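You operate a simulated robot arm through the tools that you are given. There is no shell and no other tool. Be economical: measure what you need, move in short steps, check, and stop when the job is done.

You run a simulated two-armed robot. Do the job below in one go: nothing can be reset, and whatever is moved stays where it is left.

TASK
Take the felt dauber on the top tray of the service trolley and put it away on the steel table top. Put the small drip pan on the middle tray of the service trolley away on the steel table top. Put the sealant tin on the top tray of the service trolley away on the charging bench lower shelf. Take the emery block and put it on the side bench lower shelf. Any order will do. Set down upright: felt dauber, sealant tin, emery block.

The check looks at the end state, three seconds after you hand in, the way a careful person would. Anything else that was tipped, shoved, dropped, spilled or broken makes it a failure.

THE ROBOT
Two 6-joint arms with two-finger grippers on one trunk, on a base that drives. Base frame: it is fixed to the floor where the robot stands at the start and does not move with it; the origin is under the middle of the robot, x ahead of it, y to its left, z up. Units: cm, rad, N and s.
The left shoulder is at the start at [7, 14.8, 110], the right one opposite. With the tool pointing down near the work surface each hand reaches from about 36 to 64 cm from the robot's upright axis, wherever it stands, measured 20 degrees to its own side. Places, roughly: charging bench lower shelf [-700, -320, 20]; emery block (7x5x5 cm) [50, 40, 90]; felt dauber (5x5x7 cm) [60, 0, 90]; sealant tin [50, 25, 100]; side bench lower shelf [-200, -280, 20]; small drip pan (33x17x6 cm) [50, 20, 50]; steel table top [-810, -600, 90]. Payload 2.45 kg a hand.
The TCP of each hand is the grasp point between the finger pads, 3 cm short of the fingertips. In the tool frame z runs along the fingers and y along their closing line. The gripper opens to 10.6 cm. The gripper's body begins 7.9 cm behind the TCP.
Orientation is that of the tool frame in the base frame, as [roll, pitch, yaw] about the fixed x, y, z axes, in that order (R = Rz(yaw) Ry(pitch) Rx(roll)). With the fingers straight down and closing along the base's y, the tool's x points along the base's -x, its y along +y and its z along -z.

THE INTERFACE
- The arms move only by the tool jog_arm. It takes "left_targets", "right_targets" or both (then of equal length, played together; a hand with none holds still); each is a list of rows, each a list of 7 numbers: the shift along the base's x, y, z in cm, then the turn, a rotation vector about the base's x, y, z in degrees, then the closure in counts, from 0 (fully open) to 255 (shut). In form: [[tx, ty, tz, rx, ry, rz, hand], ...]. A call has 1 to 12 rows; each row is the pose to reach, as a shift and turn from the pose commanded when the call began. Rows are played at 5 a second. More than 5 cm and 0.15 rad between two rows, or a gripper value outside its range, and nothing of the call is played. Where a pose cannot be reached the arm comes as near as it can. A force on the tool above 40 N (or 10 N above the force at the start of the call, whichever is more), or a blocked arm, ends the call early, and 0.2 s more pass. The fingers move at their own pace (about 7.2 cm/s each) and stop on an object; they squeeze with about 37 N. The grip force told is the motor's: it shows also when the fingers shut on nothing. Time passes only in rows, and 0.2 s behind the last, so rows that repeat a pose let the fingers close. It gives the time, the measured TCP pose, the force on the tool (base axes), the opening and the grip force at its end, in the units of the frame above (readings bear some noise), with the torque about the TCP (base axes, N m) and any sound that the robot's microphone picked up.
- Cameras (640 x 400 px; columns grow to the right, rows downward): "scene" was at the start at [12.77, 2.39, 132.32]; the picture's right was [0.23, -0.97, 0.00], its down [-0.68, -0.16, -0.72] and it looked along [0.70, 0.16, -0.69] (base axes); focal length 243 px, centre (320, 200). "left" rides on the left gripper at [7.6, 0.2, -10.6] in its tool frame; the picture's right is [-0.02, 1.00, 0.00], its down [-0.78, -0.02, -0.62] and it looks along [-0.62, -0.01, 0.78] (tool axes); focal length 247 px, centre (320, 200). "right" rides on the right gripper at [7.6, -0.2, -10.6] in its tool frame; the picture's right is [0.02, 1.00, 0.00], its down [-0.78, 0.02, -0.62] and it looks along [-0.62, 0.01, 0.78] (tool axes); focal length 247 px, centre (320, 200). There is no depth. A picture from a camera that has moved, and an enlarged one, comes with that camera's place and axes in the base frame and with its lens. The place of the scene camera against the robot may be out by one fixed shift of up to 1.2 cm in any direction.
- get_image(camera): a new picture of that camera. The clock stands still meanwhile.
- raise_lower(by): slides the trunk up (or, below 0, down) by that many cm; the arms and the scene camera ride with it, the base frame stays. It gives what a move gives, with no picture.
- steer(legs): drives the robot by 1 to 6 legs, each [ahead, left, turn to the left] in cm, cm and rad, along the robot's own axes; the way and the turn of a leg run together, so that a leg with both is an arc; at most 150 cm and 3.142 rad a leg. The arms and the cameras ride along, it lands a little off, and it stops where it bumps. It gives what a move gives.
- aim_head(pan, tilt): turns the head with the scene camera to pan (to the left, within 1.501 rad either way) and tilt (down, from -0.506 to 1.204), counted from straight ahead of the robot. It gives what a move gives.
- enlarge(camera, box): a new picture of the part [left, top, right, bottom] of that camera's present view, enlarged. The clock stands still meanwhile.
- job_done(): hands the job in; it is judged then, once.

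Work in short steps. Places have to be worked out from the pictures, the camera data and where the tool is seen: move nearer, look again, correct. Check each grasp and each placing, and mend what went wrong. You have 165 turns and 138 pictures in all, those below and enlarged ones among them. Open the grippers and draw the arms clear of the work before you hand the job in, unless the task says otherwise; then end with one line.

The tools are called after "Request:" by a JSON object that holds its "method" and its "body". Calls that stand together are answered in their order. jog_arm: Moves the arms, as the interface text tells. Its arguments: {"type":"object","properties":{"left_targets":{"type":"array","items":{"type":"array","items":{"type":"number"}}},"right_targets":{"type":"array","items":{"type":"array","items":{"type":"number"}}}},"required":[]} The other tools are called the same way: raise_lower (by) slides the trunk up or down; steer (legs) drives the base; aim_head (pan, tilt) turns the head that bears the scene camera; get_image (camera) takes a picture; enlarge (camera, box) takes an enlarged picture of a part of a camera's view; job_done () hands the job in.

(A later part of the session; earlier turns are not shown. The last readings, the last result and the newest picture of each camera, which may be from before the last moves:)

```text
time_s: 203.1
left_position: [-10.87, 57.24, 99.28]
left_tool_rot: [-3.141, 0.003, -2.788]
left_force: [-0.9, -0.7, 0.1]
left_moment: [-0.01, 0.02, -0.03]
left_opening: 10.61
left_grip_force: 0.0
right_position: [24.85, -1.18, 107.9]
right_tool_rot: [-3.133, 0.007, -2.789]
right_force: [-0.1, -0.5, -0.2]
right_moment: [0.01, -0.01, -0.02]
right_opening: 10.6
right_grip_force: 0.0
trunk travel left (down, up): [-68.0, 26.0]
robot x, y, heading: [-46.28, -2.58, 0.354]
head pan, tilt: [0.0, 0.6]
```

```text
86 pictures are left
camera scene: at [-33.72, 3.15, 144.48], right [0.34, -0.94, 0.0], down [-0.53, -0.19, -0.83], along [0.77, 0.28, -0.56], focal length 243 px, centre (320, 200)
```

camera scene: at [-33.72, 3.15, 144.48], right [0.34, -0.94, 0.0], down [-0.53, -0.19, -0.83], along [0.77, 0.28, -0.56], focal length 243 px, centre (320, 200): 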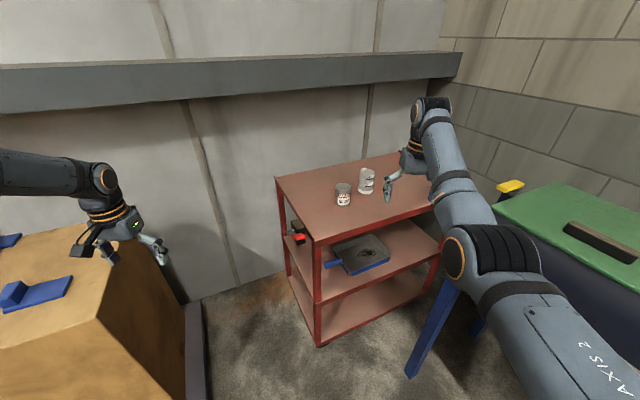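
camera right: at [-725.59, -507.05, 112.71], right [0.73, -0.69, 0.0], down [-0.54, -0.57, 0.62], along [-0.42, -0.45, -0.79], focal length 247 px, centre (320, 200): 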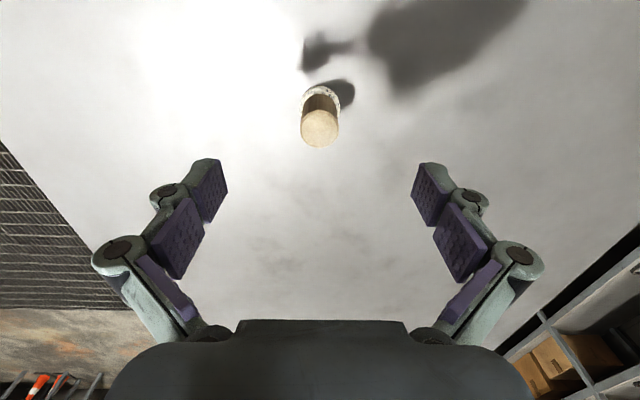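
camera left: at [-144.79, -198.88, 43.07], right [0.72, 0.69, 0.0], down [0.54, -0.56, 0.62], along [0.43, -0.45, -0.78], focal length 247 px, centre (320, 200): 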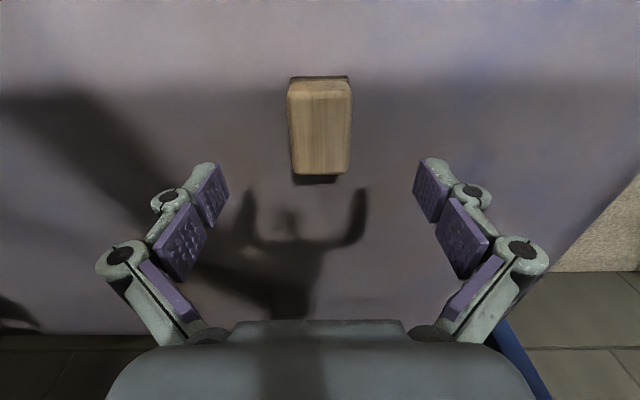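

Next I come in 30 cm and turn slightly so the right hand hangs behind the tin, then look.

Request:
{"method": "steer", "body": {"legs": [[30, 0, 0], [0, 0, 0.146]]}}

Request:
{"method": "get_image", "body": {"camera": "scene"}}

Request:
{"method": "get_image", "body": {"camera": "right"}}

```text
time_s: 205.8
left_position: [8.75, 71.98, 99.22]
left_tool_rot: [-3.141, 0.004, -2.645]
left_force: [-0.3, 0.0, 1.1]
left_moment: [0.02, 0.02, 0.02]
left_opening: 10.6
left_grip_force: 0.0
right_position: [52.44, 19.56, 107.9]
right_tool_rot: [-3.139, 0.009, -2.646]
right_force: [0.0, 0.1, -0.2]
right_moment: [-0.01, 0.01, -0.01]
right_opening: 10.59
right_grip_force: 0.1
trunk travel left (down, up): [-68.0, 26.0]
robot x, y, heading: [-18.22, 8.19, 0.492]
head pan, tilt: [0.0, 0.6]
```

```text
85 pictures are left
camera scene: at [-6.08, 15.35, 144.47], right [0.48, -0.88, 0.0], down [-0.5, -0.27, -0.82], along [0.72, 0.39, -0.57], focal length 243 px, centre (320, 200)
```

scene: 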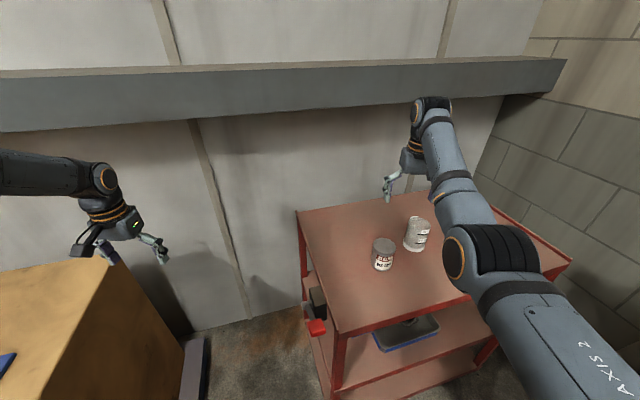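

```text
84 pictures are left
camera right: at [45.74, 15.63, 118.57], right [-0.49, 0.87, -0.01], down [0.67, 0.39, 0.63], along [0.55, 0.31, -0.78], focal length 247 px, centre (320, 200)
```

right: 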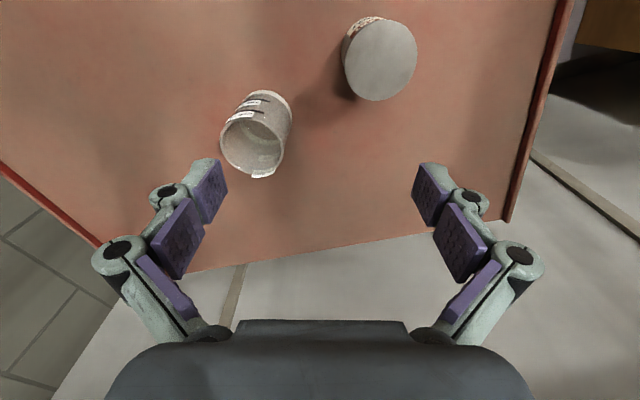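

The tin's lid is at about (46.7, 21.8); the cup is 13 cm away. I shift the base by (-4, +4.6) so the hand is over the tin.

Request:
{"method": "steer", "body": {"legs": [[-4, 4.6, 0]]}}

Request:
{"method": "get_image", "body": {"camera": "right"}}

```text
time_s: 206.8
left_position: [3.36, 73.97, 99.29]
left_tool_rot: [3.14, 0.001, -2.646]
left_force: [-0.3, -0.1, -0.4]
left_moment: [0.02, 0.08, 0.0]
left_opening: 10.61
left_grip_force: 0.1
right_position: [47.15, 21.52, 107.76]
right_tool_rot: [-3.138, 0.007, -2.649]
right_force: [0.2, -0.6, -0.1]
right_moment: [0.03, 0.01, -0.01]
right_opening: 10.58
right_grip_force: 0.0
trunk travel left (down, up): [-68.0, 26.0]
robot x, y, heading: [-23.32, 10.32, 0.5]
head pan, tilt: [0.0, 0.6]
```

```text
83 pictures are left
camera right: at [40.45, 17.6, 118.41], right [-0.49, 0.87, 0.0], down [0.68, 0.39, 0.63], along [0.55, 0.31, -0.78], focal length 247 px, centre (320, 200)
```

right: 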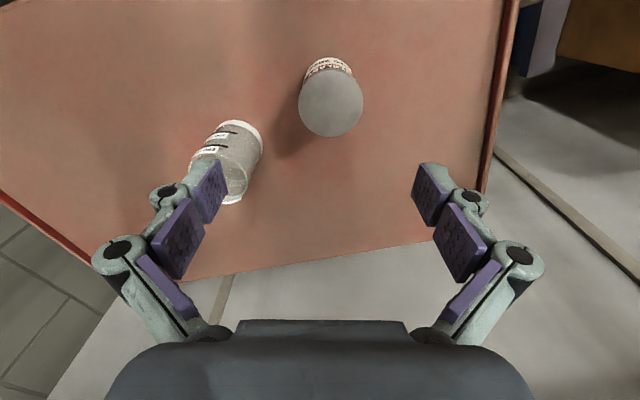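

Lid now measured at (46.8, 22.2, 94). I nudge and lower onto it.

Request:
{"method": "jog_arm", "body": {"right_targets": [[-0.3, 0.7, -3, 0, 0, 0, 0], [-0.3, 0.7, -6, 0, 0, 0, 0], [-0.3, 0.7, -9, 0, 0, 0, 0], [-0.3, 0.7, -9, 0, 0, 0, 0]]}}

Request:
{"method": "get_image", "body": {"camera": "right"}}

```text
time_s: 207.8
left_position: [3.13, 74.14, 99.24]
left_tool_rot: [3.141, 0.004, -2.647]
left_force: [0.7, -1.0, 0.1]
left_moment: [0.01, -0.01, 0.01]
left_opening: 10.61
left_grip_force: 0.1
right_position: [46.68, 22.23, 98.82]
right_tool_rot: [-3.136, 0.009, -2.647]
right_force: [-0.3, 0.4, -0.7]
right_moment: [-0.01, 0.02, 0.03]
right_opening: 10.61
right_grip_force: 0.0
trunk travel left (down, up): [-68.0, 26.0]
robot x, y, heading: [-23.46, 9.85, 0.494]
head pan, tilt: [0.0, 0.6]
```

```text
82 pictures are left
camera right: at [39.94, 18.37, 109.41], right [-0.49, 0.87, -0.01], down [0.67, 0.39, 0.63], along [0.55, 0.31, -0.78], focal length 247 px, centre (320, 200)
```

right: 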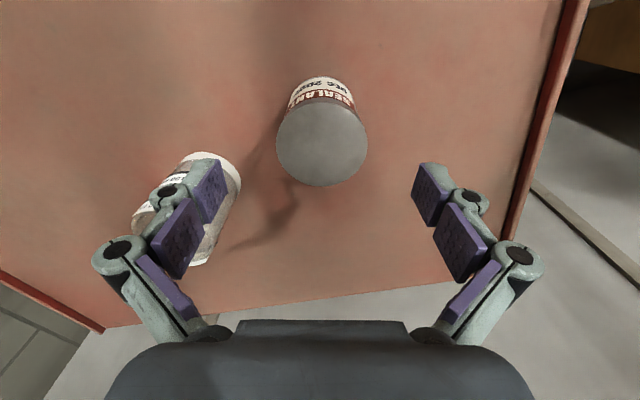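

Well centred and the cup is clear by 3 cm. I lower and close.

Request:
{"method": "jog_arm", "body": {"right_targets": [[0, 0, -3, 0, 0, 0, 0], [0, 0, -6, 0, 0, 0, 0], [0, 0, -7.5, 0, 0, 0, 0], [0, 0, -7.5, 0, 0, 0, 80], [0, 0, -7.5, 0, 0, 0, 160], [0, 0, -7.5, 0, 0, 0, 255], [0, 0, -7.5, 0, 0, 0, 255]]}}

Request:
{"method": "get_image", "body": {"camera": "right"}}

```text
time_s: 209.4
left_position: [3.08, 74.03, 99.27]
left_tool_rot: [-3.141, 0.002, -2.645]
left_force: [0.2, 0.5, 0.2]
left_moment: [0.0, -0.03, 0.0]
left_opening: 10.61
left_grip_force: 0.1
right_position: [46.53, 22.28, 91.32]
right_tool_rot: [-3.136, 0.008, -2.647]
right_force: [-0.5, 0.4, -0.6]
right_moment: [-0.01, -0.07, 0.02]
right_opening: 6.32
right_grip_force: 37.3
trunk travel left (down, up): [-68.0, 26.0]
robot x, y, heading: [-23.53, 10.38, 0.498]
head pan, tilt: [0.0, 0.6]
```

```text
81 pictures are left
camera right: at [39.8, 18.42, 102.04], right [-0.49, 0.87, -0.01], down [0.67, 0.39, 0.63], along [0.55, 0.31, -0.78], focal length 247 px, centre (320, 200)
```

right: 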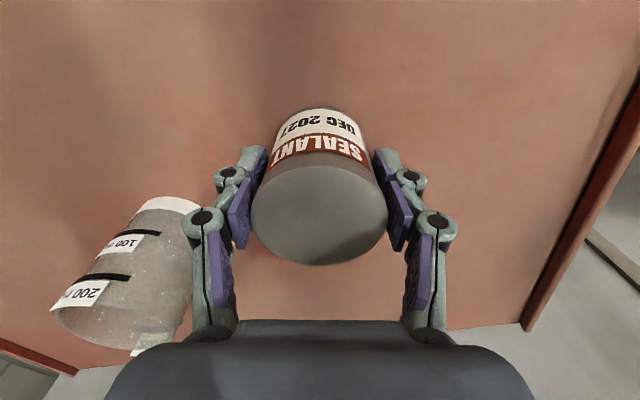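

Tin gripped (6.3 cm). I lift it well above the cup.

Request:
{"method": "jog_arm", "body": {"right_targets": [[0, 0, 3, 0, 0, 0, 255], [0, 0, 7, 0, 0, 0, 255], [0, 0, 11, 0, 0, 0, 255], [0, 0, 15, 0, 0, 0, 255], [0, 0, 19, 0, 0, 0, 255], [0, 0, 23, 0, 0, 0, 255], [0, 0, 23, 0, 0, 0, 255]]}}

Request:
{"method": "get_image", "body": {"camera": "scene"}}

```text
time_s: 211.0
left_position: [3.27, 74.21, 99.27]
left_tool_rot: [-3.141, 0.003, -2.644]
left_force: [0.4, 0.4, 0.0]
left_moment: [-0.02, 0.0, 0.03]
left_opening: 10.61
left_grip_force: 0.0
right_position: [46.5, 22.45, 114.49]
right_tool_rot: [-3.138, 0.009, -2.647]
right_force: [0.1, 0.7, -2.2]
right_moment: [0.01, -0.01, 0.0]
right_opening: 6.32
right_grip_force: 37.5
trunk travel left (down, up): [-68.0, 26.0]
robot x, y, heading: [-23.63, 10.45, 0.499]
head pan, tilt: [0.0, 0.6]
```

```text
80 pictures are left
camera scene: at [-11.57, 17.5, 144.46], right [0.48, -0.88, 0.0], down [-0.5, -0.27, -0.82], along [0.72, 0.39, -0.57], focal length 243 px, centre (320, 200)
```

scene: 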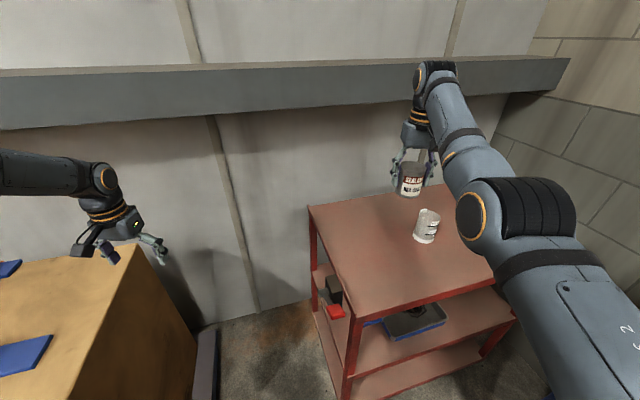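

Tin is up and level. I'll deliver it first: back out well clear, turn, and drive towards the charging bench.

Request:
{"method": "steer", "body": {"legs": [[-80, 0, 0], [0, 0, -2.856], [150, -10, 0], [150, -12, 0], [150, -12, 0]]}}

Request:
{"method": "aim_head", "body": {"pan": -0.6, "tilt": 0.35}}

Request:
{"method": "get_image", "body": {"camera": "scene"}}

```text
refused: leg 3 is longer than a leg can be; nothing moved
```

```text
time_s: 212.0
left_position: [3.14, 74.22, 99.16]
left_tool_rot: [-3.139, 0.003, -2.646]
left_force: [-0.3, 0.4, -0.4]
left_moment: [0.02, 0.01, 0.0]
left_opening: 10.6
left_grip_force: 0.1
right_position: [46.43, 22.5, 114.53]
right_tool_rot: [-3.135, 0.008, -2.648]
right_force: [-0.5, -0.1, -2.5]
right_moment: [0.02, 0.03, 0.0]
right_opening: 6.29
right_grip_force: 37.1
trunk travel left (down, up): [-68.0, 26.0]
robot x, y, heading: [-23.59, 10.01, 0.494]
head pan, tilt: [-0.6, 0.351]
```

```text
79 pictures are left
camera scene: at [-10.16, 12.33, 146.75], right [-0.1, -0.99, 0.0], down [-0.34, 0.04, -0.94], along [0.93, -0.1, -0.34], focal length 243 px, centre (320, 200)
```

scene: 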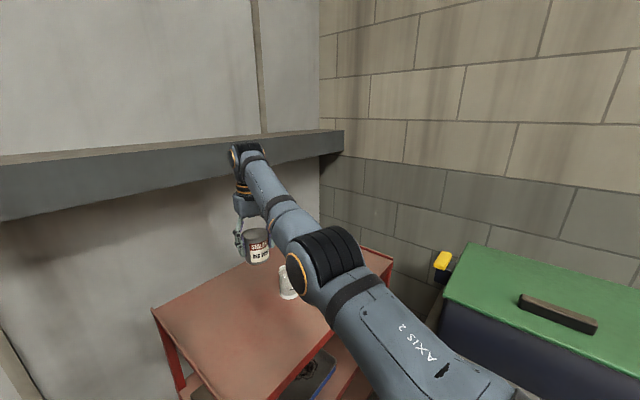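

Each leg has a 150 cm limit overall; I split them.

Request:
{"method": "steer", "body": {"legs": [[-80, 0, 0], [0, 0, -2.856], [148, -10, 0], [148, -12, 0], [148, -12, 0]]}}

Request:
{"method": "get_image", "body": {"camera": "scene"}}

```text
time_s: 243.9
left_position: [-426.22, -399.11, 99.27]
left_tool_rot: [-3.139, 0.002, 0.853]
left_force: [-0.8, 0.3, 0.7]
left_moment: [0.01, 0.01, 0.0]
left_opening: 10.62
left_grip_force: 0.1
right_position: [-484.93, -365.86, 114.45]
right_tool_rot: [-3.135, 0.006, 0.852]
right_force: [-0.2, -0.3, -2.1]
right_moment: [0.03, -0.01, 0.02]
right_opening: 6.26
right_grip_force: 37.0
trunk travel left (down, up): [-68.0, 26.0]
robot x, y, heading: [-423.49, -329.92, -2.285]
head pan, tilt: [-0.6, 0.351]
```

```text
78 pictures are left
camera scene: at [-436.14, -335.64, 146.75], right [-0.25, 0.97, 0.0], down [0.33, 0.09, -0.94], along [-0.91, -0.24, -0.34], focal length 243 px, centre (320, 200)
```

scene: 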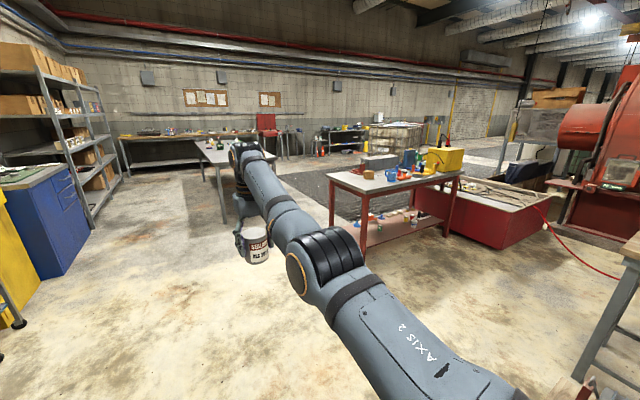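

The charging bench's long side faces me at u≈700, with small objects on its lower shelf. I drive around the pallet and look straight at the shelf.

Request:
{"method": "steer", "body": {"legs": [[0, 0, -0.071], [80, 0, 0], [0, -135, 0]]}}

Request:
{"method": "aim_head", "body": {"pan": -0.4, "tilt": 0.6}}

Request:
{"method": "get_image", "body": {"camera": "scene"}}

```text
time_s: 255.1
left_position: [-584.49, -359.64, 99.28]
left_tool_rot: [-3.14, 0.005, 0.781]
left_force: [-0.3, -0.4, -0.1]
left_moment: [0.0, 0.0, 0.02]
left_opening: 10.61
left_grip_force: 0.1
right_position: [-640.53, -322.06, 114.41]
right_tool_rot: [-3.134, 0.007, 0.778]
right_force: [0.8, 0.6, -3.0]
right_moment: [0.0, 0.02, 0.01]
right_opening: 6.25
right_grip_force: 37.3
trunk travel left (down, up): [-68.0, 26.0]
robot x, y, heading: [-576.37, -290.93, -2.355]
head pan, tilt: [-0.6, 0.351]
```

```text
time_s: 255.9
left_position: [-584.4, -359.65, 99.22]
left_tool_rot: [3.142, 0.004, 0.781]
left_force: [0.5, 0.2, -1.0]
left_moment: [0.0, -0.01, -0.02]
left_opening: 10.61
left_grip_force: 0.1
right_position: [-640.54, -322.16, 114.6]
right_tool_rot: [-3.135, 0.008, 0.779]
right_force: [0.2, -0.2, -4.0]
right_moment: [0.03, -0.05, 0.0]
right_opening: 6.27
right_grip_force: 36.8
trunk travel left (down, up): [-68.0, 26.0]
robot x, y, heading: [-576.77, -291.39, -2.363]
head pan, tilt: [-0.4, 0.6]
```

```text
77 pictures are left
camera scene: at [-588.72, -297.2, 144.48], right [-0.37, 0.93, 0.0], down [0.52, 0.21, -0.83], along [-0.77, -0.31, -0.56], focal length 243 px, centre (320, 200)
```

scene: 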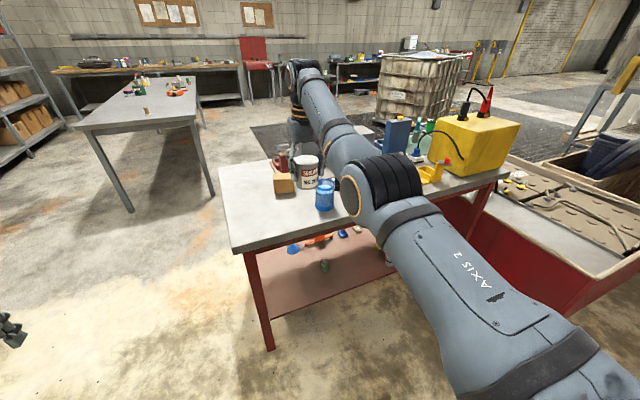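

The shelf's left front region (u≈716, v≈227) looks free; green, blue and orange items are ≥20 cm off. I back off 27 cm, lower the trunk fully and look along the shelf.

Request:
{"method": "steer", "body": {"legs": [[-27, 0, 0]]}}

Request:
{"method": "raise_lower", "body": {"by": -40}}

Request:
{"method": "raise_lower", "body": {"by": -27}}

Request:
{"method": "aim_head", "body": {"pan": -0.2, "tilt": 0.35}}

Request:
{"method": "get_image", "body": {"camera": "scene"}}

```text
time_s: 257.8
left_position: [-564.71, -340.38, 99.13]
left_tool_rot: [-3.141, 0.002, 0.787]
left_force: [-0.1, 0.4, 0.2]
left_moment: [-0.04, 0.01, 0.01]
left_opening: 10.57
left_grip_force: 0.2
right_position: [-621.15, -303.35, 114.36]
right_tool_rot: [-3.134, 0.006, 0.786]
right_force: [-0.6, 0.7, -2.1]
right_moment: [0.02, -0.01, -0.03]
right_opening: 6.28
right_grip_force: 37.3
trunk travel left (down, up): [-68.0, 26.0]
robot x, y, heading: [-557.61, -271.91, -2.35]
head pan, tilt: [-0.4, 0.6]
```

```text
time_s: 261.6
left_position: [-564.66, -340.35, 59.38]
left_tool_rot: [-3.14, 0.004, 0.787]
left_force: [-0.2, 0.2, -0.9]
left_moment: [0.0, -0.01, 0.02]
left_opening: 10.62
left_grip_force: 0.1
right_position: [-620.87, -303.23, 74.48]
right_tool_rot: [-3.136, 0.007, 0.785]
right_force: [0.2, 0.3, -2.9]
right_moment: [-0.04, -0.02, 0.0]
right_opening: 6.26
right_grip_force: 36.6
trunk travel left (down, up): [-28.0, 66.0]
robot x, y, heading: [-557.3, -271.27, -2.353]
head pan, tilt: [-0.4, 0.6]
```

```text
time_s: 264.4
left_position: [-564.65, -340.46, 32.27]
left_tool_rot: [-3.141, 0.004, 0.786]
left_force: [-0.2, -0.7, 0.5]
left_moment: [-0.01, 0.03, -0.04]
left_opening: 10.59
left_grip_force: 0.1
right_position: [-620.77, -303.37, 47.48]
right_tool_rot: [-3.136, 0.006, 0.784]
right_force: [0.1, -0.4, -2.5]
right_moment: [0.0, -0.02, 0.03]
right_opening: 6.27
right_grip_force: 36.7
trunk travel left (down, up): [-1.0, 93.0]
robot x, y, heading: [-557.49, -271.51, -2.351]
head pan, tilt: [-0.4, 0.6]
```

```text
time_s: 265.1
left_position: [-564.59, -340.34, 32.23]
left_tool_rot: [-3.139, 0.004, 0.789]
left_force: [0.8, -0.4, -0.4]
left_moment: [0.01, -0.01, 0.0]
left_opening: 10.6
left_grip_force: 0.0
right_position: [-620.94, -303.19, 47.45]
right_tool_rot: [-3.136, 0.008, 0.785]
right_force: [-0.2, 0.3, -1.8]
right_moment: [0.02, -0.02, 0.0]
right_opening: 6.25
right_grip_force: 37.0
trunk travel left (down, up): [-1.0, 93.0]
robot x, y, heading: [-557.41, -271.64, -2.351]
head pan, tilt: [-0.201, 0.351]
```

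```text
76 pictures are left
camera scene: at [-568.85, -279.77, 79.74], right [-0.55, 0.83, 0.0], down [0.29, 0.19, -0.94], along [-0.78, -0.52, -0.34], focal length 243 px, centre (320, 200)
```

scene: 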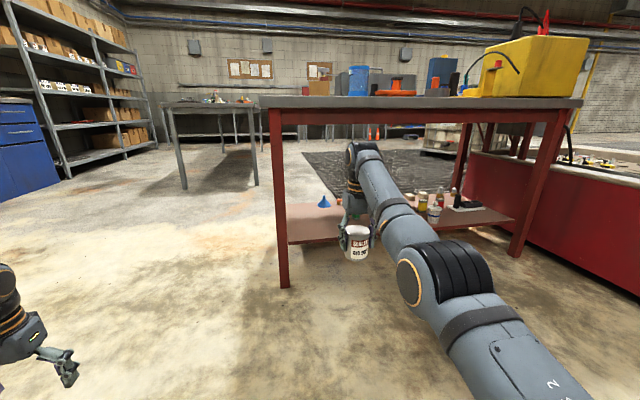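

Shelf height ≈20.5. I lower the hand by 10 and drive 40 cm closer.

Request:
{"method": "jog_arm", "body": {"right_targets": [[0, 0, -3, 0, 0, 0, 255], [0, 0, -6, 0, 0, 0, 255], [0, 0, -9, 0, 0, 0, 255], [0, 0, -11, 0, 0, 0, 255], [0, 0, -11, 0, 0, 0, 255]]}}

Request:
{"method": "steer", "body": {"legs": [[40, -3, 0]]}}

Request:
{"method": "get_image", "body": {"camera": "right"}}

Request:
{"method": "get_image", "body": {"camera": "scene"}}

```text
time_s: 266.4
left_position: [-564.56, -340.31, 32.31]
left_tool_rot: [-3.141, 0.004, 0.789]
left_force: [-0.5, -0.4, 0.6]
left_moment: [-0.02, -0.02, 0.02]
left_opening: 10.58
left_grip_force: 0.1
right_position: [-621.01, -303.15, 36.33]
right_tool_rot: [-3.133, 0.006, 0.785]
right_force: [0.7, -1.1, -2.1]
right_moment: [-0.02, 0.0, 0.01]
right_opening: 6.29
right_grip_force: 37.2
trunk travel left (down, up): [-1.0, 93.0]
robot x, y, heading: [-556.86, -271.78, -2.351]
head pan, tilt: [-0.201, 0.351]
```

```text
time_s: 268.9
left_position: [-594.7, -366.68, 32.18]
left_tool_rot: [-3.141, 0.004, 0.791]
left_force: [-0.6, -1.1, 0.4]
left_moment: [0.0, -0.04, 0.05]
left_opening: 10.6
left_grip_force: 0.1
right_position: [-651.21, -329.71, 36.29]
right_tool_rot: [-3.136, 0.008, 0.789]
right_force: [0.9, 0.9, -2.4]
right_moment: [0.01, 0.02, 0.02]
right_opening: 6.26
right_grip_force: 36.8
trunk travel left (down, up): [-1.0, 93.0]
robot x, y, heading: [-587.53, -298.1, -2.351]
head pan, tilt: [-0.201, 0.351]
```

```text
75 pictures are left
camera right: at [-645.83, -324.18, 46.98], right [0.72, -0.69, -0.01], down [-0.53, -0.57, 0.63], along [-0.44, -0.45, -0.78], focal length 247 px, centre (320, 200)
```

right: 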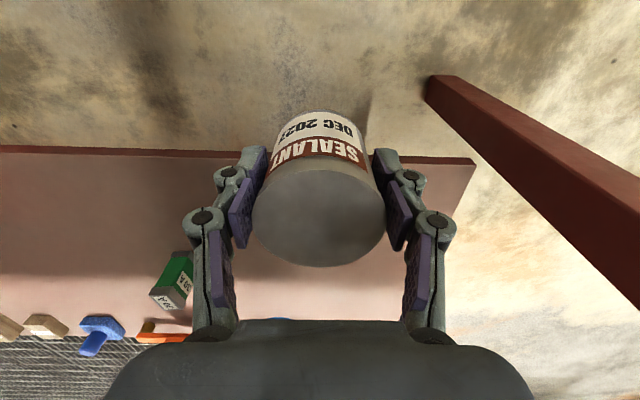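

```text
74 pictures are left
camera scene: at [-599.15, -306.12, 79.75], right [-0.56, 0.83, 0.0], down [0.29, 0.19, -0.94], along [-0.78, -0.52, -0.34], focal length 243 px, centre (320, 200)
```

scene: 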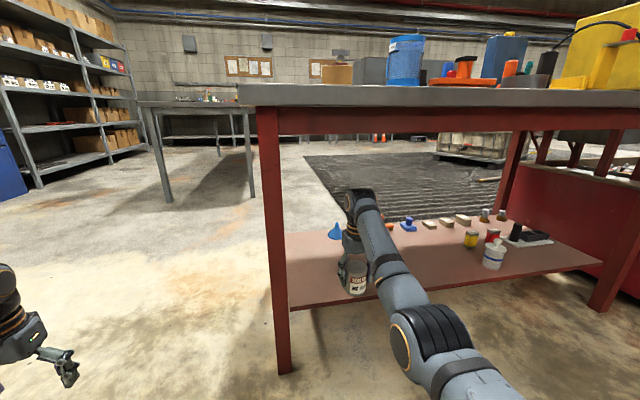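

Shelf edge at u≈700, tin now at u≈694. I drive 21 cm further so it's ~14 cm in, and lower to near contact.

Request:
{"method": "steer", "body": {"legs": [[21, 0, 0]]}}

Request:
{"method": "jog_arm", "body": {"right_targets": [[0, 0, -3, 0, 0, 0, 255], [0, 0, -6, 0, 0, 0, 255], [0, 0, -8, 0, 0, 0, 255], [0, 0, -8, 0, 0, 0, 255]]}}

Request:
{"method": "get_image", "body": {"camera": "right"}}

Request:
{"method": "get_image", "body": {"camera": "scene"}}

```text
time_s: 270.5
left_position: [-609.39, -381.65, 32.22]
left_tool_rot: [-3.139, 0.002, 0.789]
left_force: [-0.3, 0.6, -0.9]
left_moment: [-0.03, -0.01, 0.0]
left_opening: 10.59
left_grip_force: 0.0
right_position: [-665.86, -344.38, 36.31]
right_tool_rot: [-3.135, 0.006, 0.79]
right_force: [0.0, 0.4, -2.7]
right_moment: [0.03, 0.02, 0.03]
right_opening: 6.27
right_grip_force: 37.6
trunk travel left (down, up): [-1.0, 93.0]
robot x, y, heading: [-601.97, -312.61, -2.349]
head pan, tilt: [-0.201, 0.351]
```

```text
time_s: 271.5
left_position: [-609.44, -381.42, 32.21]
left_tool_rot: [-3.139, 0.003, 0.789]
left_force: [0.7, 0.1, -0.1]
left_moment: [0.01, 0.02, -0.01]
left_opening: 10.61
left_grip_force: 0.2
right_position: [-665.98, -344.52, 28.25]
right_tool_rot: [-3.134, 0.007, 0.789]
right_force: [0.2, -0.3, -1.9]
right_moment: [-0.03, -0.01, 0.02]
right_opening: 6.25
right_grip_force: 36.9
trunk travel left (down, up): [-1.0, 93.0]
robot x, y, heading: [-602.32, -312.64, -2.35]
head pan, tilt: [-0.201, 0.351]
```

```text
73 pictures are left
camera right: at [-660.56, -338.99, 38.93], right [0.72, -0.69, -0.01], down [-0.53, -0.57, 0.63], along [-0.44, -0.45, -0.78], focal length 247 px, centre (320, 200)
```

right: 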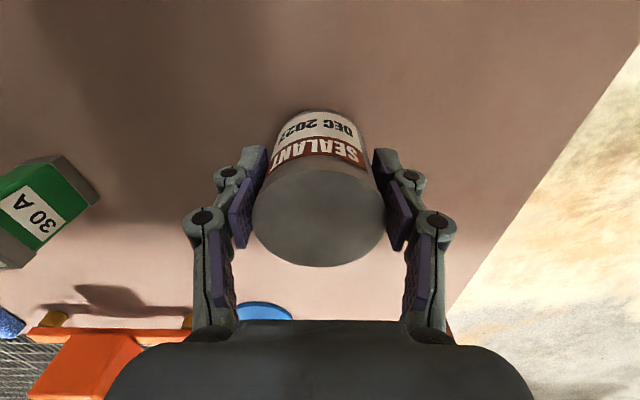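

```text
72 pictures are left
camera scene: at [-613.82, -320.93, 79.75], right [-0.56, 0.83, 0.0], down [0.29, 0.19, -0.94], along [-0.78, -0.52, -0.34], focal length 243 px, centre (320, 200)
```

scene: 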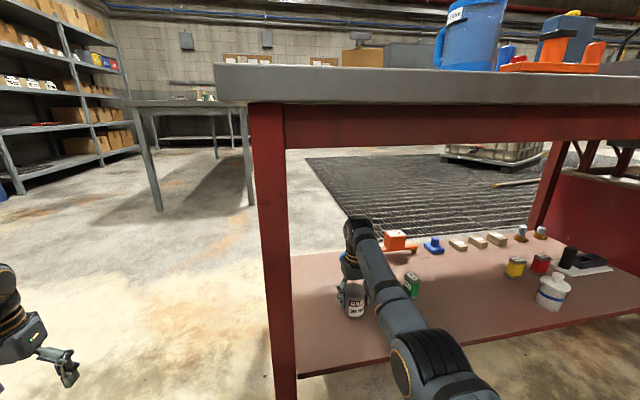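

All neighbours are ≥20 cm away. I lower in small rows to contact.

Request:
{"method": "jog_arm", "body": {"right_targets": [[0, 0, -1, 0, 0, 0, 255], [0, 0, -1.7, 0, 0, 0, 255], [0, 0, -2.2, 0, 0, 0, 255], [0, 0, -2.7, 0, 0, 0, 255], [0, 0, -3.2, 0, 0, 0, 255], [0, 0, -3.7, 0, 0, 0, 255], [0, 0, -4.2, 0, 0, 0, 255]]}}

```text
time_s: 273.1
left_position: [-609.38, -381.37, 32.4]
left_tool_rot: [-3.14, 0.008, 0.79]
left_force: [-0.6, -0.3, 0.3]
left_moment: [0.0, -0.01, -0.01]
left_opening: 10.61
left_grip_force: 0.1
right_position: [-665.82, -344.3, 24.66]
right_tool_rot: [-3.132, 0.013, 0.79]
right_force: [-0.1, 0.8, 29.0]
right_moment: [-0.15, -0.05, -0.07]
right_opening: 6.27
right_grip_force: 37.5
trunk travel left (down, up): [-1.0, 93.0]
robot x, y, heading: [-602.23, -313.26, -2.349]
head pan, tilt: [-0.201, 0.351]
```

Contact at 24.7. I ease 0.5 cm, open, and rise straight up.

Request:
{"method": "jog_arm", "body": {"right_targets": [[0, 0, 0.3, 0, 0, 0, 255], [0, 0, 0.5, 0, 0, 0, 255], [0, 0, 0.5, 0, 0, 0, 190], [0, 0, 0.5, 0, 0, 0, 100], [0, 0, 0.5, 0, 0, 0, 0], [0, 0, 0.5, 0, 0, 0, 0], [0, 0, 4, 0, 0, 0, 0], [0, 0, 8, 0, 0, 0, 0], [0, 0, 12, 0, 0, 0, 0]]}}

Request:
{"method": "get_image", "body": {"camera": "right"}}

```text
time_s: 275.1
left_position: [-609.38, -381.51, 32.26]
left_tool_rot: [-3.14, 0.003, 0.789]
left_force: [-0.2, 0.7, 0.0]
left_moment: [0.01, -0.02, 0.01]
left_opening: 10.61
left_grip_force: 0.0
right_position: [-665.82, -344.42, 36.25]
right_tool_rot: [-3.134, 0.005, 0.79]
right_force: [0.2, -0.3, -0.6]
right_moment: [0.0, -0.01, -0.02]
right_opening: 10.59
right_grip_force: 0.0
trunk travel left (down, up): [-1.0, 93.0]
robot x, y, heading: [-602.23, -312.81, -2.353]
head pan, tilt: [-0.201, 0.351]
```

```text
71 pictures are left
camera right: at [-660.45, -339.02, 46.93], right [0.72, -0.69, -0.01], down [-0.53, -0.57, 0.63], along [-0.44, -0.45, -0.78], focal length 247 px, centre (320, 200)
```

right: 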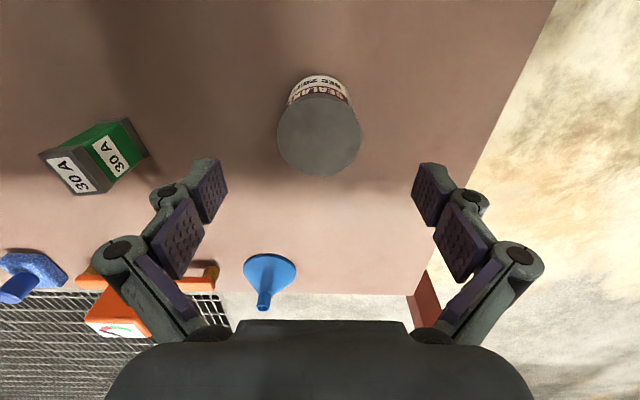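

The tin stands upright. I back out, raise the trunk, and return along the aisle for the pan.

Request:
{"method": "steer", "body": {"legs": [[-42, 0, 0]]}}

Request:
{"method": "raise_lower", "body": {"by": 40}}

Request:
{"method": "raise_lower", "body": {"by": 27}}

Request:
{"method": "steer", "body": {"legs": [[0, 120, 0], [0, 0, -3.14], [148, 0, 0], [148, 0, 0], [120, 0, 0]]}}

Request:
{"method": "aim_head", "body": {"pan": 0.0, "tilt": 0.35}}

Request:
{"method": "get_image", "body": {"camera": "scene"}}

```text
time_s: 277.6
left_position: [-580.41, -352.22, 32.33]
left_tool_rot: [-3.139, 0.005, 0.787]
left_force: [-0.1, 0.2, 0.3]
left_moment: [-0.02, 0.01, -0.02]
left_opening: 10.58
left_grip_force: 0.1
right_position: [-636.86, -315.14, 36.34]
right_tool_rot: [-3.134, 0.008, 0.787]
right_force: [0.1, -0.4, 0.0]
right_moment: [0.04, -0.02, 0.02]
right_opening: 10.62
right_grip_force: 0.1
trunk travel left (down, up): [-1.0, 93.0]
robot x, y, heading: [-573.45, -283.71, -2.353]
head pan, tilt: [-0.201, 0.351]
```

```text
time_s: 281.5
left_position: [-580.59, -352.16, 72.2]
left_tool_rot: [-3.141, 0.003, 0.786]
left_force: [-0.4, 0.2, 0.4]
left_moment: [0.02, 0.03, 0.0]
left_opening: 10.57
left_grip_force: 0.0
right_position: [-636.87, -314.99, 76.35]
right_tool_rot: [-3.134, 0.008, 0.786]
right_force: [-0.8, 0.1, 0.0]
right_moment: [0.0, 0.0, 0.03]
right_opening: 10.61
right_grip_force: 0.0
trunk travel left (down, up): [-41.0, 53.0]
robot x, y, heading: [-572.78, -283.1, -2.348]
head pan, tilt: [-0.201, 0.351]
```

```text
time_s: 284.2
left_position: [-580.41, -352.13, 99.3]
left_tool_rot: [-3.14, 0.003, 0.788]
left_force: [0.4, -0.4, 0.6]
left_moment: [0.02, 0.03, 0.01]
left_opening: 10.62
left_grip_force: 0.0
right_position: [-636.98, -315.08, 103.34]
right_tool_rot: [-3.132, 0.008, 0.786]
right_force: [0.1, -0.5, -0.4]
right_moment: [-0.02, -0.03, 0.02]
right_opening: 10.6
right_grip_force: 0.0
trunk travel left (down, up): [-68.0, 26.0]
robot x, y, heading: [-573.07, -283.4, -2.353]
head pan, tilt: [-0.201, 0.351]
```

```text
time_s: 317.5
left_position: [-156.2, -33.87, 99.31]
left_tool_rot: [-3.141, 0.004, -2.433]
left_force: [-0.7, 1.4, -0.1]
left_moment: [-0.01, -0.02, -0.03]
left_opening: 10.59
left_grip_force: 0.0
right_position: [-102.9, -75.31, 103.24]
right_tool_rot: [-3.134, 0.009, -2.434]
right_force: [-0.6, 0.0, -0.3]
right_moment: [-0.05, -0.03, 0.0]
right_opening: 10.59
right_grip_force: 0.1
trunk travel left (down, up): [-68.0, 26.0]
robot x, y, heading: [-169.18, -101.77, 0.709]
head pan, tilt: [-0.201, 0.351]
```

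```text
time_s: 318.2
left_position: [-156.31, -33.75, 99.3]
left_tool_rot: [-3.141, 0.003, -2.432]
left_force: [0.4, 0.3, 0.1]
left_moment: [-0.01, 0.01, 0.03]
left_opening: 10.64
left_grip_force: 0.1
right_position: [-102.7, -75.26, 103.39]
right_tool_rot: [-3.135, 0.007, -2.432]
right_force: [0.0, -0.3, 0.3]
right_moment: [-0.01, 0.0, 0.0]
right_opening: 10.61
right_grip_force: 0.0
trunk travel left (down, up): [-68.0, 26.0]
robot x, y, heading: [-168.82, -101.95, 0.712]
head pan, tilt: [0.0, 0.351]
```

```text
70 pictures are left
camera scene: at [-158.23, -91.9, 146.75], right [0.65, -0.76, 0.0], down [-0.26, -0.22, -0.94], along [0.71, 0.61, -0.34], focal length 243 px, centre (320, 200)
```

scene: 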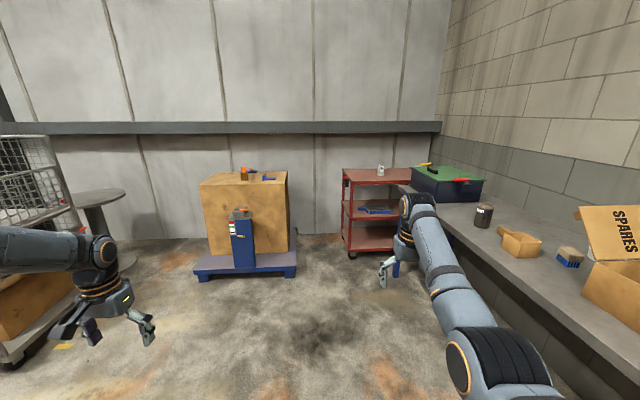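

The pan with its handle is visible from here; I take a strong zoom on it.

Request:
{"method": "enlarge", "body": {"camera": "scene", "box": [345, 190, 409, 230]}}

```text
10.00 times, centred on (377, 210) of scene
camera zoom: at [-158.23, -91.9, 146.75], right [0.65, -0.76, 0.0], down [-0.26, -0.22, -0.94], along [0.71, 0.61, -0.34], focal length 2433 px, centre (-250, 100)
```

zoom: 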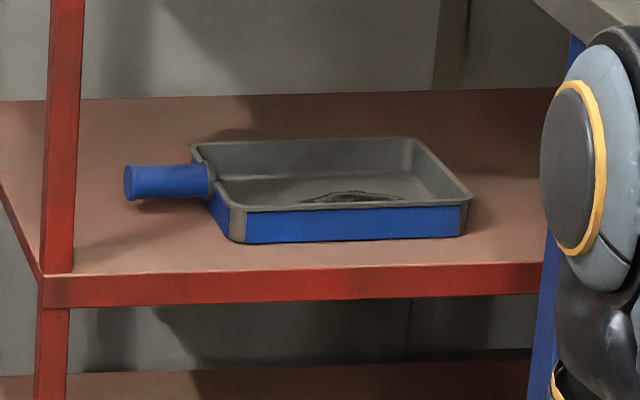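

From the zoom: pan body spans u −42…−59, v −19…−41 (25×17 cm), walls ≈4 cm, tray z≈50. I'll grip its left short wall beside the handle with the hand tilted forward. First I drive to a staging point in front of the trolley.

Request:
{"method": "steer", "body": {"legs": [[144, 2, 0], [0, 0, -0.41]]}}

Request:
{"method": "get_image", "body": {"camera": "scene"}}

```text
time_s: 326.7
left_position: [-22.73, 54.15, 99.23]
left_tool_rot: [-3.14, 0.002, -2.827]
left_force: [0.5, 1.0, 0.0]
left_moment: [-0.02, 0.0, -0.01]
left_opening: 10.58
left_grip_force: 0.0
right_position: [10.57, -4.59, 103.3]
right_tool_rot: [-3.134, 0.007, -2.827]
right_force: [0.4, -0.4, 0.2]
right_moment: [0.0, 0.0, 0.01]
right_opening: 10.59
right_grip_force: 0.1
trunk travel left (down, up): [-68.0, 26.0]
robot x, y, heading: [-60.34, -3.66, 0.316]
head pan, tilt: [0.0, 0.351]
```

```text
68 pictures are left
camera scene: at [-47.14, 1.24, 146.75], right [0.31, -0.95, 0.0], down [-0.33, -0.11, -0.94], along [0.89, 0.29, -0.34], focal length 243 px, centre (320, 200)
```

scene: 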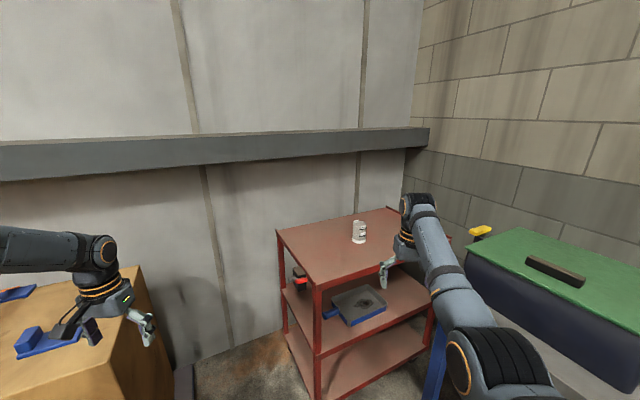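

The left hand hangs near the wooden box's edge, so I turn right 0.17 to bring it clear, and pre-shape the right hand: shift it left and yaw it toward the trolley's depth direction.

Request:
{"method": "steer", "body": {"legs": [[0, 0, -0.17]]}}

Request:
{"method": "jog_arm", "body": {"right_targets": [[-0.5, 2.8, -0.5, 0, 0, 7.5, 0], [-1, 5.6, -1, 0, 0, 15, 0], [-1.5, 8.4, -1.5, 0, 0, 22.5, 0], [-2, 11, -2, 0, 0, 30, 0], [-2, 13, -2, 0, 0, 37, 0], [-2, 13, -2, 0, 0, 37, 0]]}}

```text
time_s: 327.8
left_position: [-13.32, 46.72, 99.24]
left_tool_rot: [3.141, 0.003, -3.0]
left_force: [-1.1, -0.9, -0.2]
left_moment: [0.04, 0.0, 0.0]
left_opening: 10.63
left_grip_force: 0.1
right_position: [9.41, -16.83, 103.37]
right_tool_rot: [-3.134, 0.007, -3.0]
right_force: [-0.1, -0.3, -0.6]
right_moment: [0.03, -0.02, 0.02]
right_opening: 10.59
right_grip_force: 0.1
trunk travel left (down, up): [-68.0, 26.0]
robot x, y, heading: [-60.47, -4.11, 0.14]
head pan, tilt: [0.0, 0.351]
```

```text
time_s: 329.2
left_position: [-13.25, 46.65, 99.24]
left_tool_rot: [-3.141, 0.003, -3.001]
left_force: [-0.6, -0.6, -0.4]
left_moment: [0.01, 0.0, 0.01]
left_opening: 10.64
left_grip_force: 0.1
right_position: [7.49, -3.78, 101.39]
right_tool_rot: [-3.136, 0.007, -2.352]
right_force: [-0.1, -0.3, -0.5]
right_moment: [0.02, 0.02, -0.03]
right_opening: 10.61
right_grip_force: 0.0
trunk travel left (down, up): [-68.0, 26.0]
robot x, y, heading: [-60.44, -3.67, 0.144]
head pan, tilt: [0.0, 0.351]
```

Yaw fits (-2.352). Now tilt the fingers 40° forward.

Request:
{"method": "jog_arm", "body": {"right_targets": [[0, 0, -1, 5.66, -5.66, 0, 0], [0, 0, -3, 11.3, -11.3, 0, 0], [0, 0, -5, 17, -17, 0, 0], [0, 0, -7, 22.6, -22.6, 0, 0], [0, 0, -9, 28.3, -28.3, 0, 0], [0, 0, -9, 28.3, -28.3, 0, 0]]}}

Request:
{"method": "get_image", "body": {"camera": "scene"}}

Request:
{"method": "get_image", "body": {"camera": "right"}}

```text
time_s: 330.6
left_position: [-13.25, 46.7, 99.25]
left_tool_rot: [-3.14, 0.005, -3.001]
left_force: [-0.4, -0.8, 0.0]
left_moment: [0.01, 0.0, -0.01]
left_opening: 10.59
left_grip_force: 0.1
right_position: [7.45, -3.67, 92.31]
right_tool_rot: [-3.135, 0.708, -2.354]
right_force: [0.1, -0.5, 0.1]
right_moment: [0.0, -0.04, 0.03]
right_opening: 10.59
right_grip_force: 0.0
trunk travel left (down, up): [-68.0, 26.0]
robot x, y, heading: [-60.67, -4.01, 0.144]
head pan, tilt: [0.0, 0.351]
```

```text
67 pictures are left
camera scene: at [-46.56, -1.14, 146.75], right [0.14, -0.99, 0.0], down [-0.34, -0.05, -0.94], along [0.93, 0.13, -0.34], focal length 243 px, centre (320, 200)
```

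scene: 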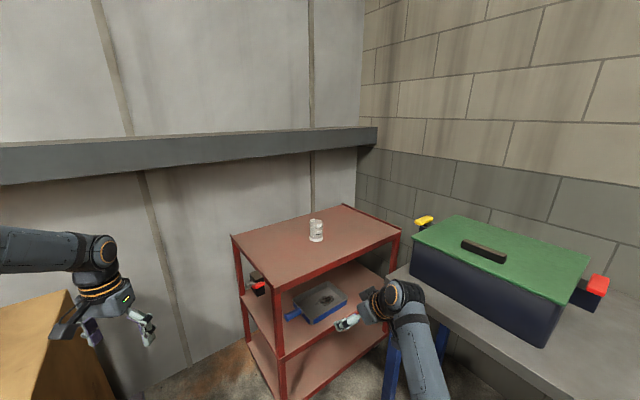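

```text
66 pictures are left
camera right: at [-1.42, -12.86, 95.44], right [-0.72, 0.7, -0.02], down [0.12, 0.15, 0.98], along [0.69, 0.7, -0.19], focal length 247 px, centre (320, 200)
```

right: 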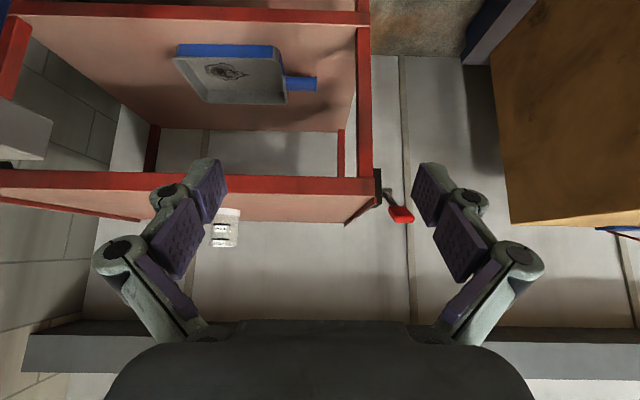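

The tilted hand gives a fine frontal view of the pan. I lower the trunk 32 cm so the hand is at the middle tray's level.

Request:
{"method": "raise_lower", "body": {"by": -32}}

Request:
{"method": "get_image", "body": {"camera": "right"}}

Request:
{"method": "get_image", "body": {"camera": "scene"}}

```text
time_s: 333.8
left_position: [-13.36, 46.73, 67.33]
left_tool_rot: [-3.14, 0.002, -3.001]
left_force: [0.5, -0.7, 0.2]
left_moment: [0.0, -0.01, 0.0]
left_opening: 10.6
left_grip_force: 0.0
right_position: [7.45, -3.86, 60.25]
right_tool_rot: [-3.135, 0.709, -2.355]
right_force: [-0.6, -0.5, -0.1]
right_moment: [-0.03, 0.02, -0.03]
right_opening: 10.62
right_grip_force: 0.0
trunk travel left (down, up): [-36.0, 58.0]
robot x, y, heading: [-60.87, -3.38, 0.142]
head pan, tilt: [0.0, 0.351]
```

```text
65 pictures are left
camera right: at [-1.44, -12.89, 63.48], right [-0.72, 0.7, -0.02], down [0.12, 0.15, 0.98], along [0.69, 0.7, -0.19], focal length 247 px, centre (320, 200)
```

right: 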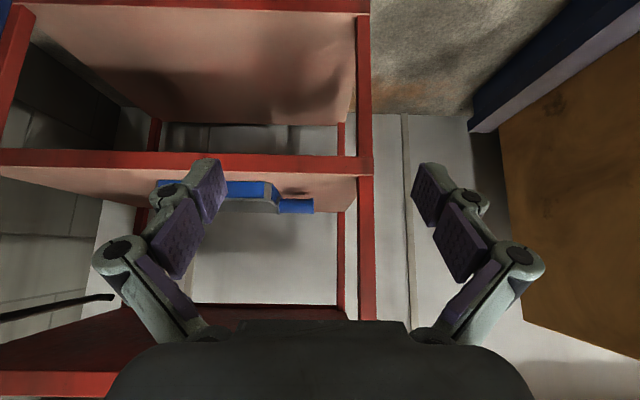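

```text
64 pictures are left
camera scene: at [-46.6, -1.2, 114.76], right [0.14, -0.99, 0.0], down [-0.34, -0.05, -0.94], along [0.93, 0.13, -0.34], focal length 243 px, centre (320, 200)
```

scene: 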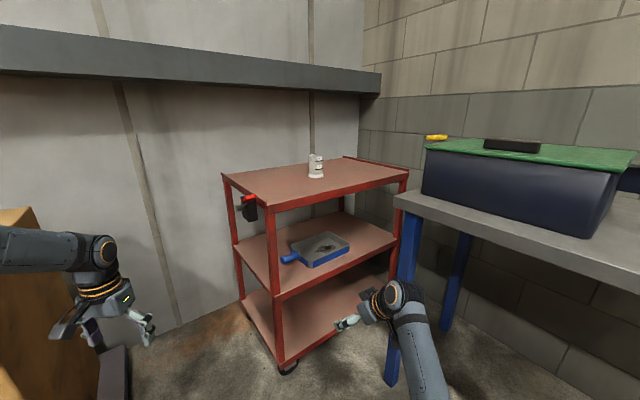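

Pan's left wall is at v≈−18, tray z≈49.6, rim z≈53.5. I shift the hand 8 cm to the left, then drive in part way, still above rim height.

Request:
{"method": "jog_arm", "body": {"right_targets": [[0, 2.7, 0, 0, 0, 0, 0], [0, 5.4, 0, 0, 0, 0, 0], [0, 8, 0, 0, 0, 0, 0], [0, 8, 0, 0, 0, 0, 0]]}}

Request:
{"method": "steer", "body": {"legs": [[24, 5.8, 0]]}}

Request:
{"method": "get_image", "body": {"camera": "right"}}

Request:
{"method": "get_image", "body": {"camera": "scene"}}

```text
time_s: 334.8
left_position: [-13.36, 46.8, 67.3]
left_tool_rot: [-3.141, 0.003, -3.001]
left_force: [0.2, -0.2, -1.1]
left_moment: [0.01, 0.01, 0.02]
left_opening: 10.63
left_grip_force: 0.0
right_position: [7.43, 4.31, 60.43]
right_tool_rot: [-3.134, 0.708, -2.356]
right_force: [0.0, 0.3, 0.2]
right_moment: [0.02, 0.02, -0.03]
right_opening: 10.59
right_grip_force: 0.1
trunk travel left (down, up): [-36.0, 58.0]
robot x, y, heading: [-60.73, -4.02, 0.147]
head pan, tilt: [0.0, 0.351]
```

```text
time_s: 336.6
left_position: [9.27, 56.3, 67.14]
left_tool_rot: [-3.14, 0.004, -2.993]
left_force: [0.4, 0.3, -0.5]
left_moment: [-0.01, 0.02, 0.01]
left_opening: 10.62
left_grip_force: 0.1
right_position: [30.24, 13.95, 60.3]
right_tool_rot: [-3.134, 0.706, -2.35]
right_force: [-0.2, 0.8, 0.0]
right_moment: [0.02, 0.03, 0.01]
right_opening: 10.55
right_grip_force: 0.1
trunk travel left (down, up): [-36.0, 58.0]
robot x, y, heading: [-37.68, 5.61, 0.149]
head pan, tilt: [0.0, 0.351]
```

```text
63 pictures are left
camera right: at [21.45, 4.67, 63.53], right [-0.72, 0.69, -0.02], down [0.12, 0.15, 0.98], along [0.68, 0.7, -0.19], focal length 247 px, centre (320, 200)
```

right: 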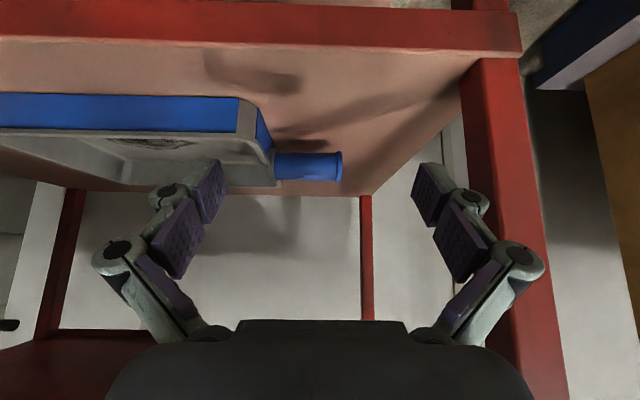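

```text
62 pictures are left
camera scene: at [-23.74, 8.14, 114.74], right [0.15, -0.99, 0.0], down [-0.34, -0.05, -0.94], along [0.93, 0.14, -0.34], focal length 243 px, centre (320, 200)
```

scene: 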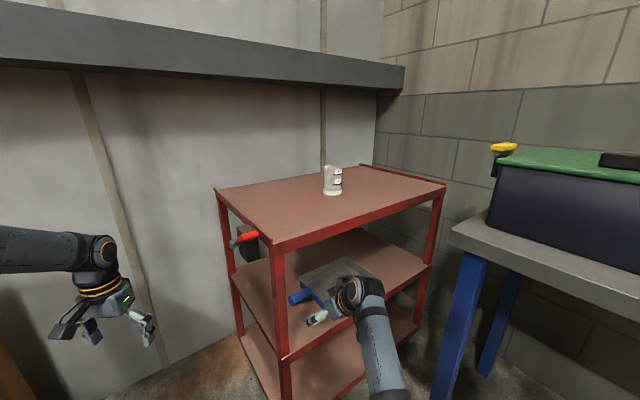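

Front rim is nearer than thought (u≈−40), left wall v≈−18.6. I drive the remaining 13 cm, still above the rim.

Request:
{"method": "steer", "body": {"legs": [[13.3, 1.0, 0]]}}

Request:
{"method": "get_image", "body": {"camera": "right"}}

Request:
{"method": "get_image", "body": {"camera": "scene"}}

```text
time_s: 337.9
left_position: [22.2, 59.1, 67.26]
left_tool_rot: [-3.139, 0.002, -2.997]
left_force: [0.5, -0.1, -1.4]
left_moment: [-0.03, 0.01, 0.01]
left_opening: 10.6
left_grip_force: 0.2
right_position: [43.03, 16.8, 60.32]
right_tool_rot: [-3.134, 0.705, -2.35]
right_force: [0.3, 0.3, -1.0]
right_moment: [0.01, -0.02, 0.01]
right_opening: 10.59
right_grip_force: 0.1
trunk travel left (down, up): [-36.0, 58.0]
robot x, y, heading: [-25.0, 8.42, 0.148]
head pan, tilt: [0.0, 0.351]
```

```text
61 pictures are left
camera right: at [34.28, 7.53, 63.5], right [-0.72, 0.69, -0.02], down [0.12, 0.15, 0.98], along [0.68, 0.7, -0.19], focal length 247 px, centre (320, 200)
```

right: 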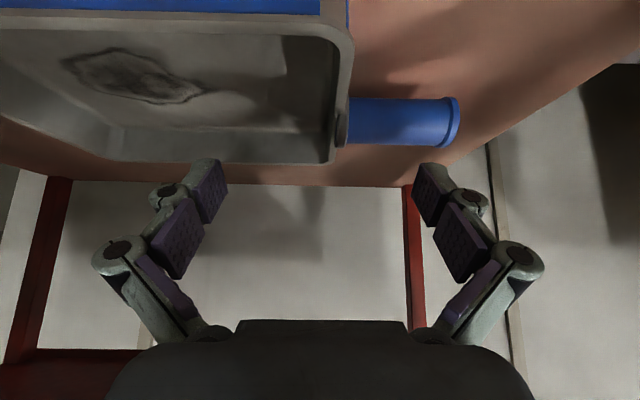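

```text
60 pictures are left
camera scene: at [-10.89, 11.02, 114.73], right [0.15, -0.99, 0.0], down [-0.34, -0.05, -0.94], along [0.93, 0.14, -0.34], focal length 243 px, centre (320, 200)
```

scene: 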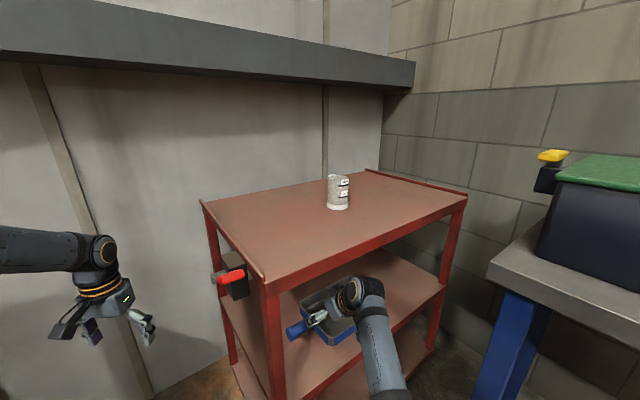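

The left wall is clearly seen at v≈−17.3, handle starts at u≈−46.7. I shift by (−0.35, +1.35), lower 5 cm and look.

Request:
{"method": "jog_arm", "body": {"right_targets": [[-0.35, 1.35, 0, 0, 0, 0, 0], [-0.35, 1.35, -2.5, 0, 0, 0, 0], [-0.35, 1.35, -5, 0, 0, 0, 0], [-0.35, 1.35, -5, 0, 0, 0, 0]]}}

Request:
{"method": "get_image", "body": {"camera": "right"}}

```text
time_s: 338.9
left_position: [21.99, 59.11, 67.23]
left_tool_rot: [-3.139, 0.002, -2.995]
left_force: [-0.1, 0.0, -1.0]
left_moment: [-0.02, -0.01, -0.01]
left_opening: 10.58
left_grip_force: 0.1
right_position: [42.92, 17.8, 55.69]
right_tool_rot: [-3.123, 0.708, -2.347]
right_force: [0.3, -0.1, 0.1]
right_moment: [-0.01, -0.02, -0.03]
right_opening: 10.62
right_grip_force: 0.0
trunk travel left (down, up): [-36.0, 58.0]
robot x, y, heading: [-24.85, 8.42, 0.144]
head pan, tilt: [0.0, 0.351]
```

```text
59 pictures are left
camera right: at [34.09, 8.53, 58.89], right [-0.72, 0.7, -0.03], down [0.11, 0.16, 0.98], along [0.69, 0.7, -0.19], focal length 247 px, centre (320, 200)
```

right: 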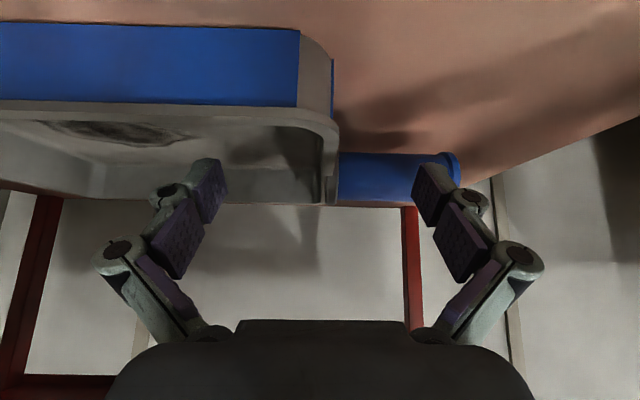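

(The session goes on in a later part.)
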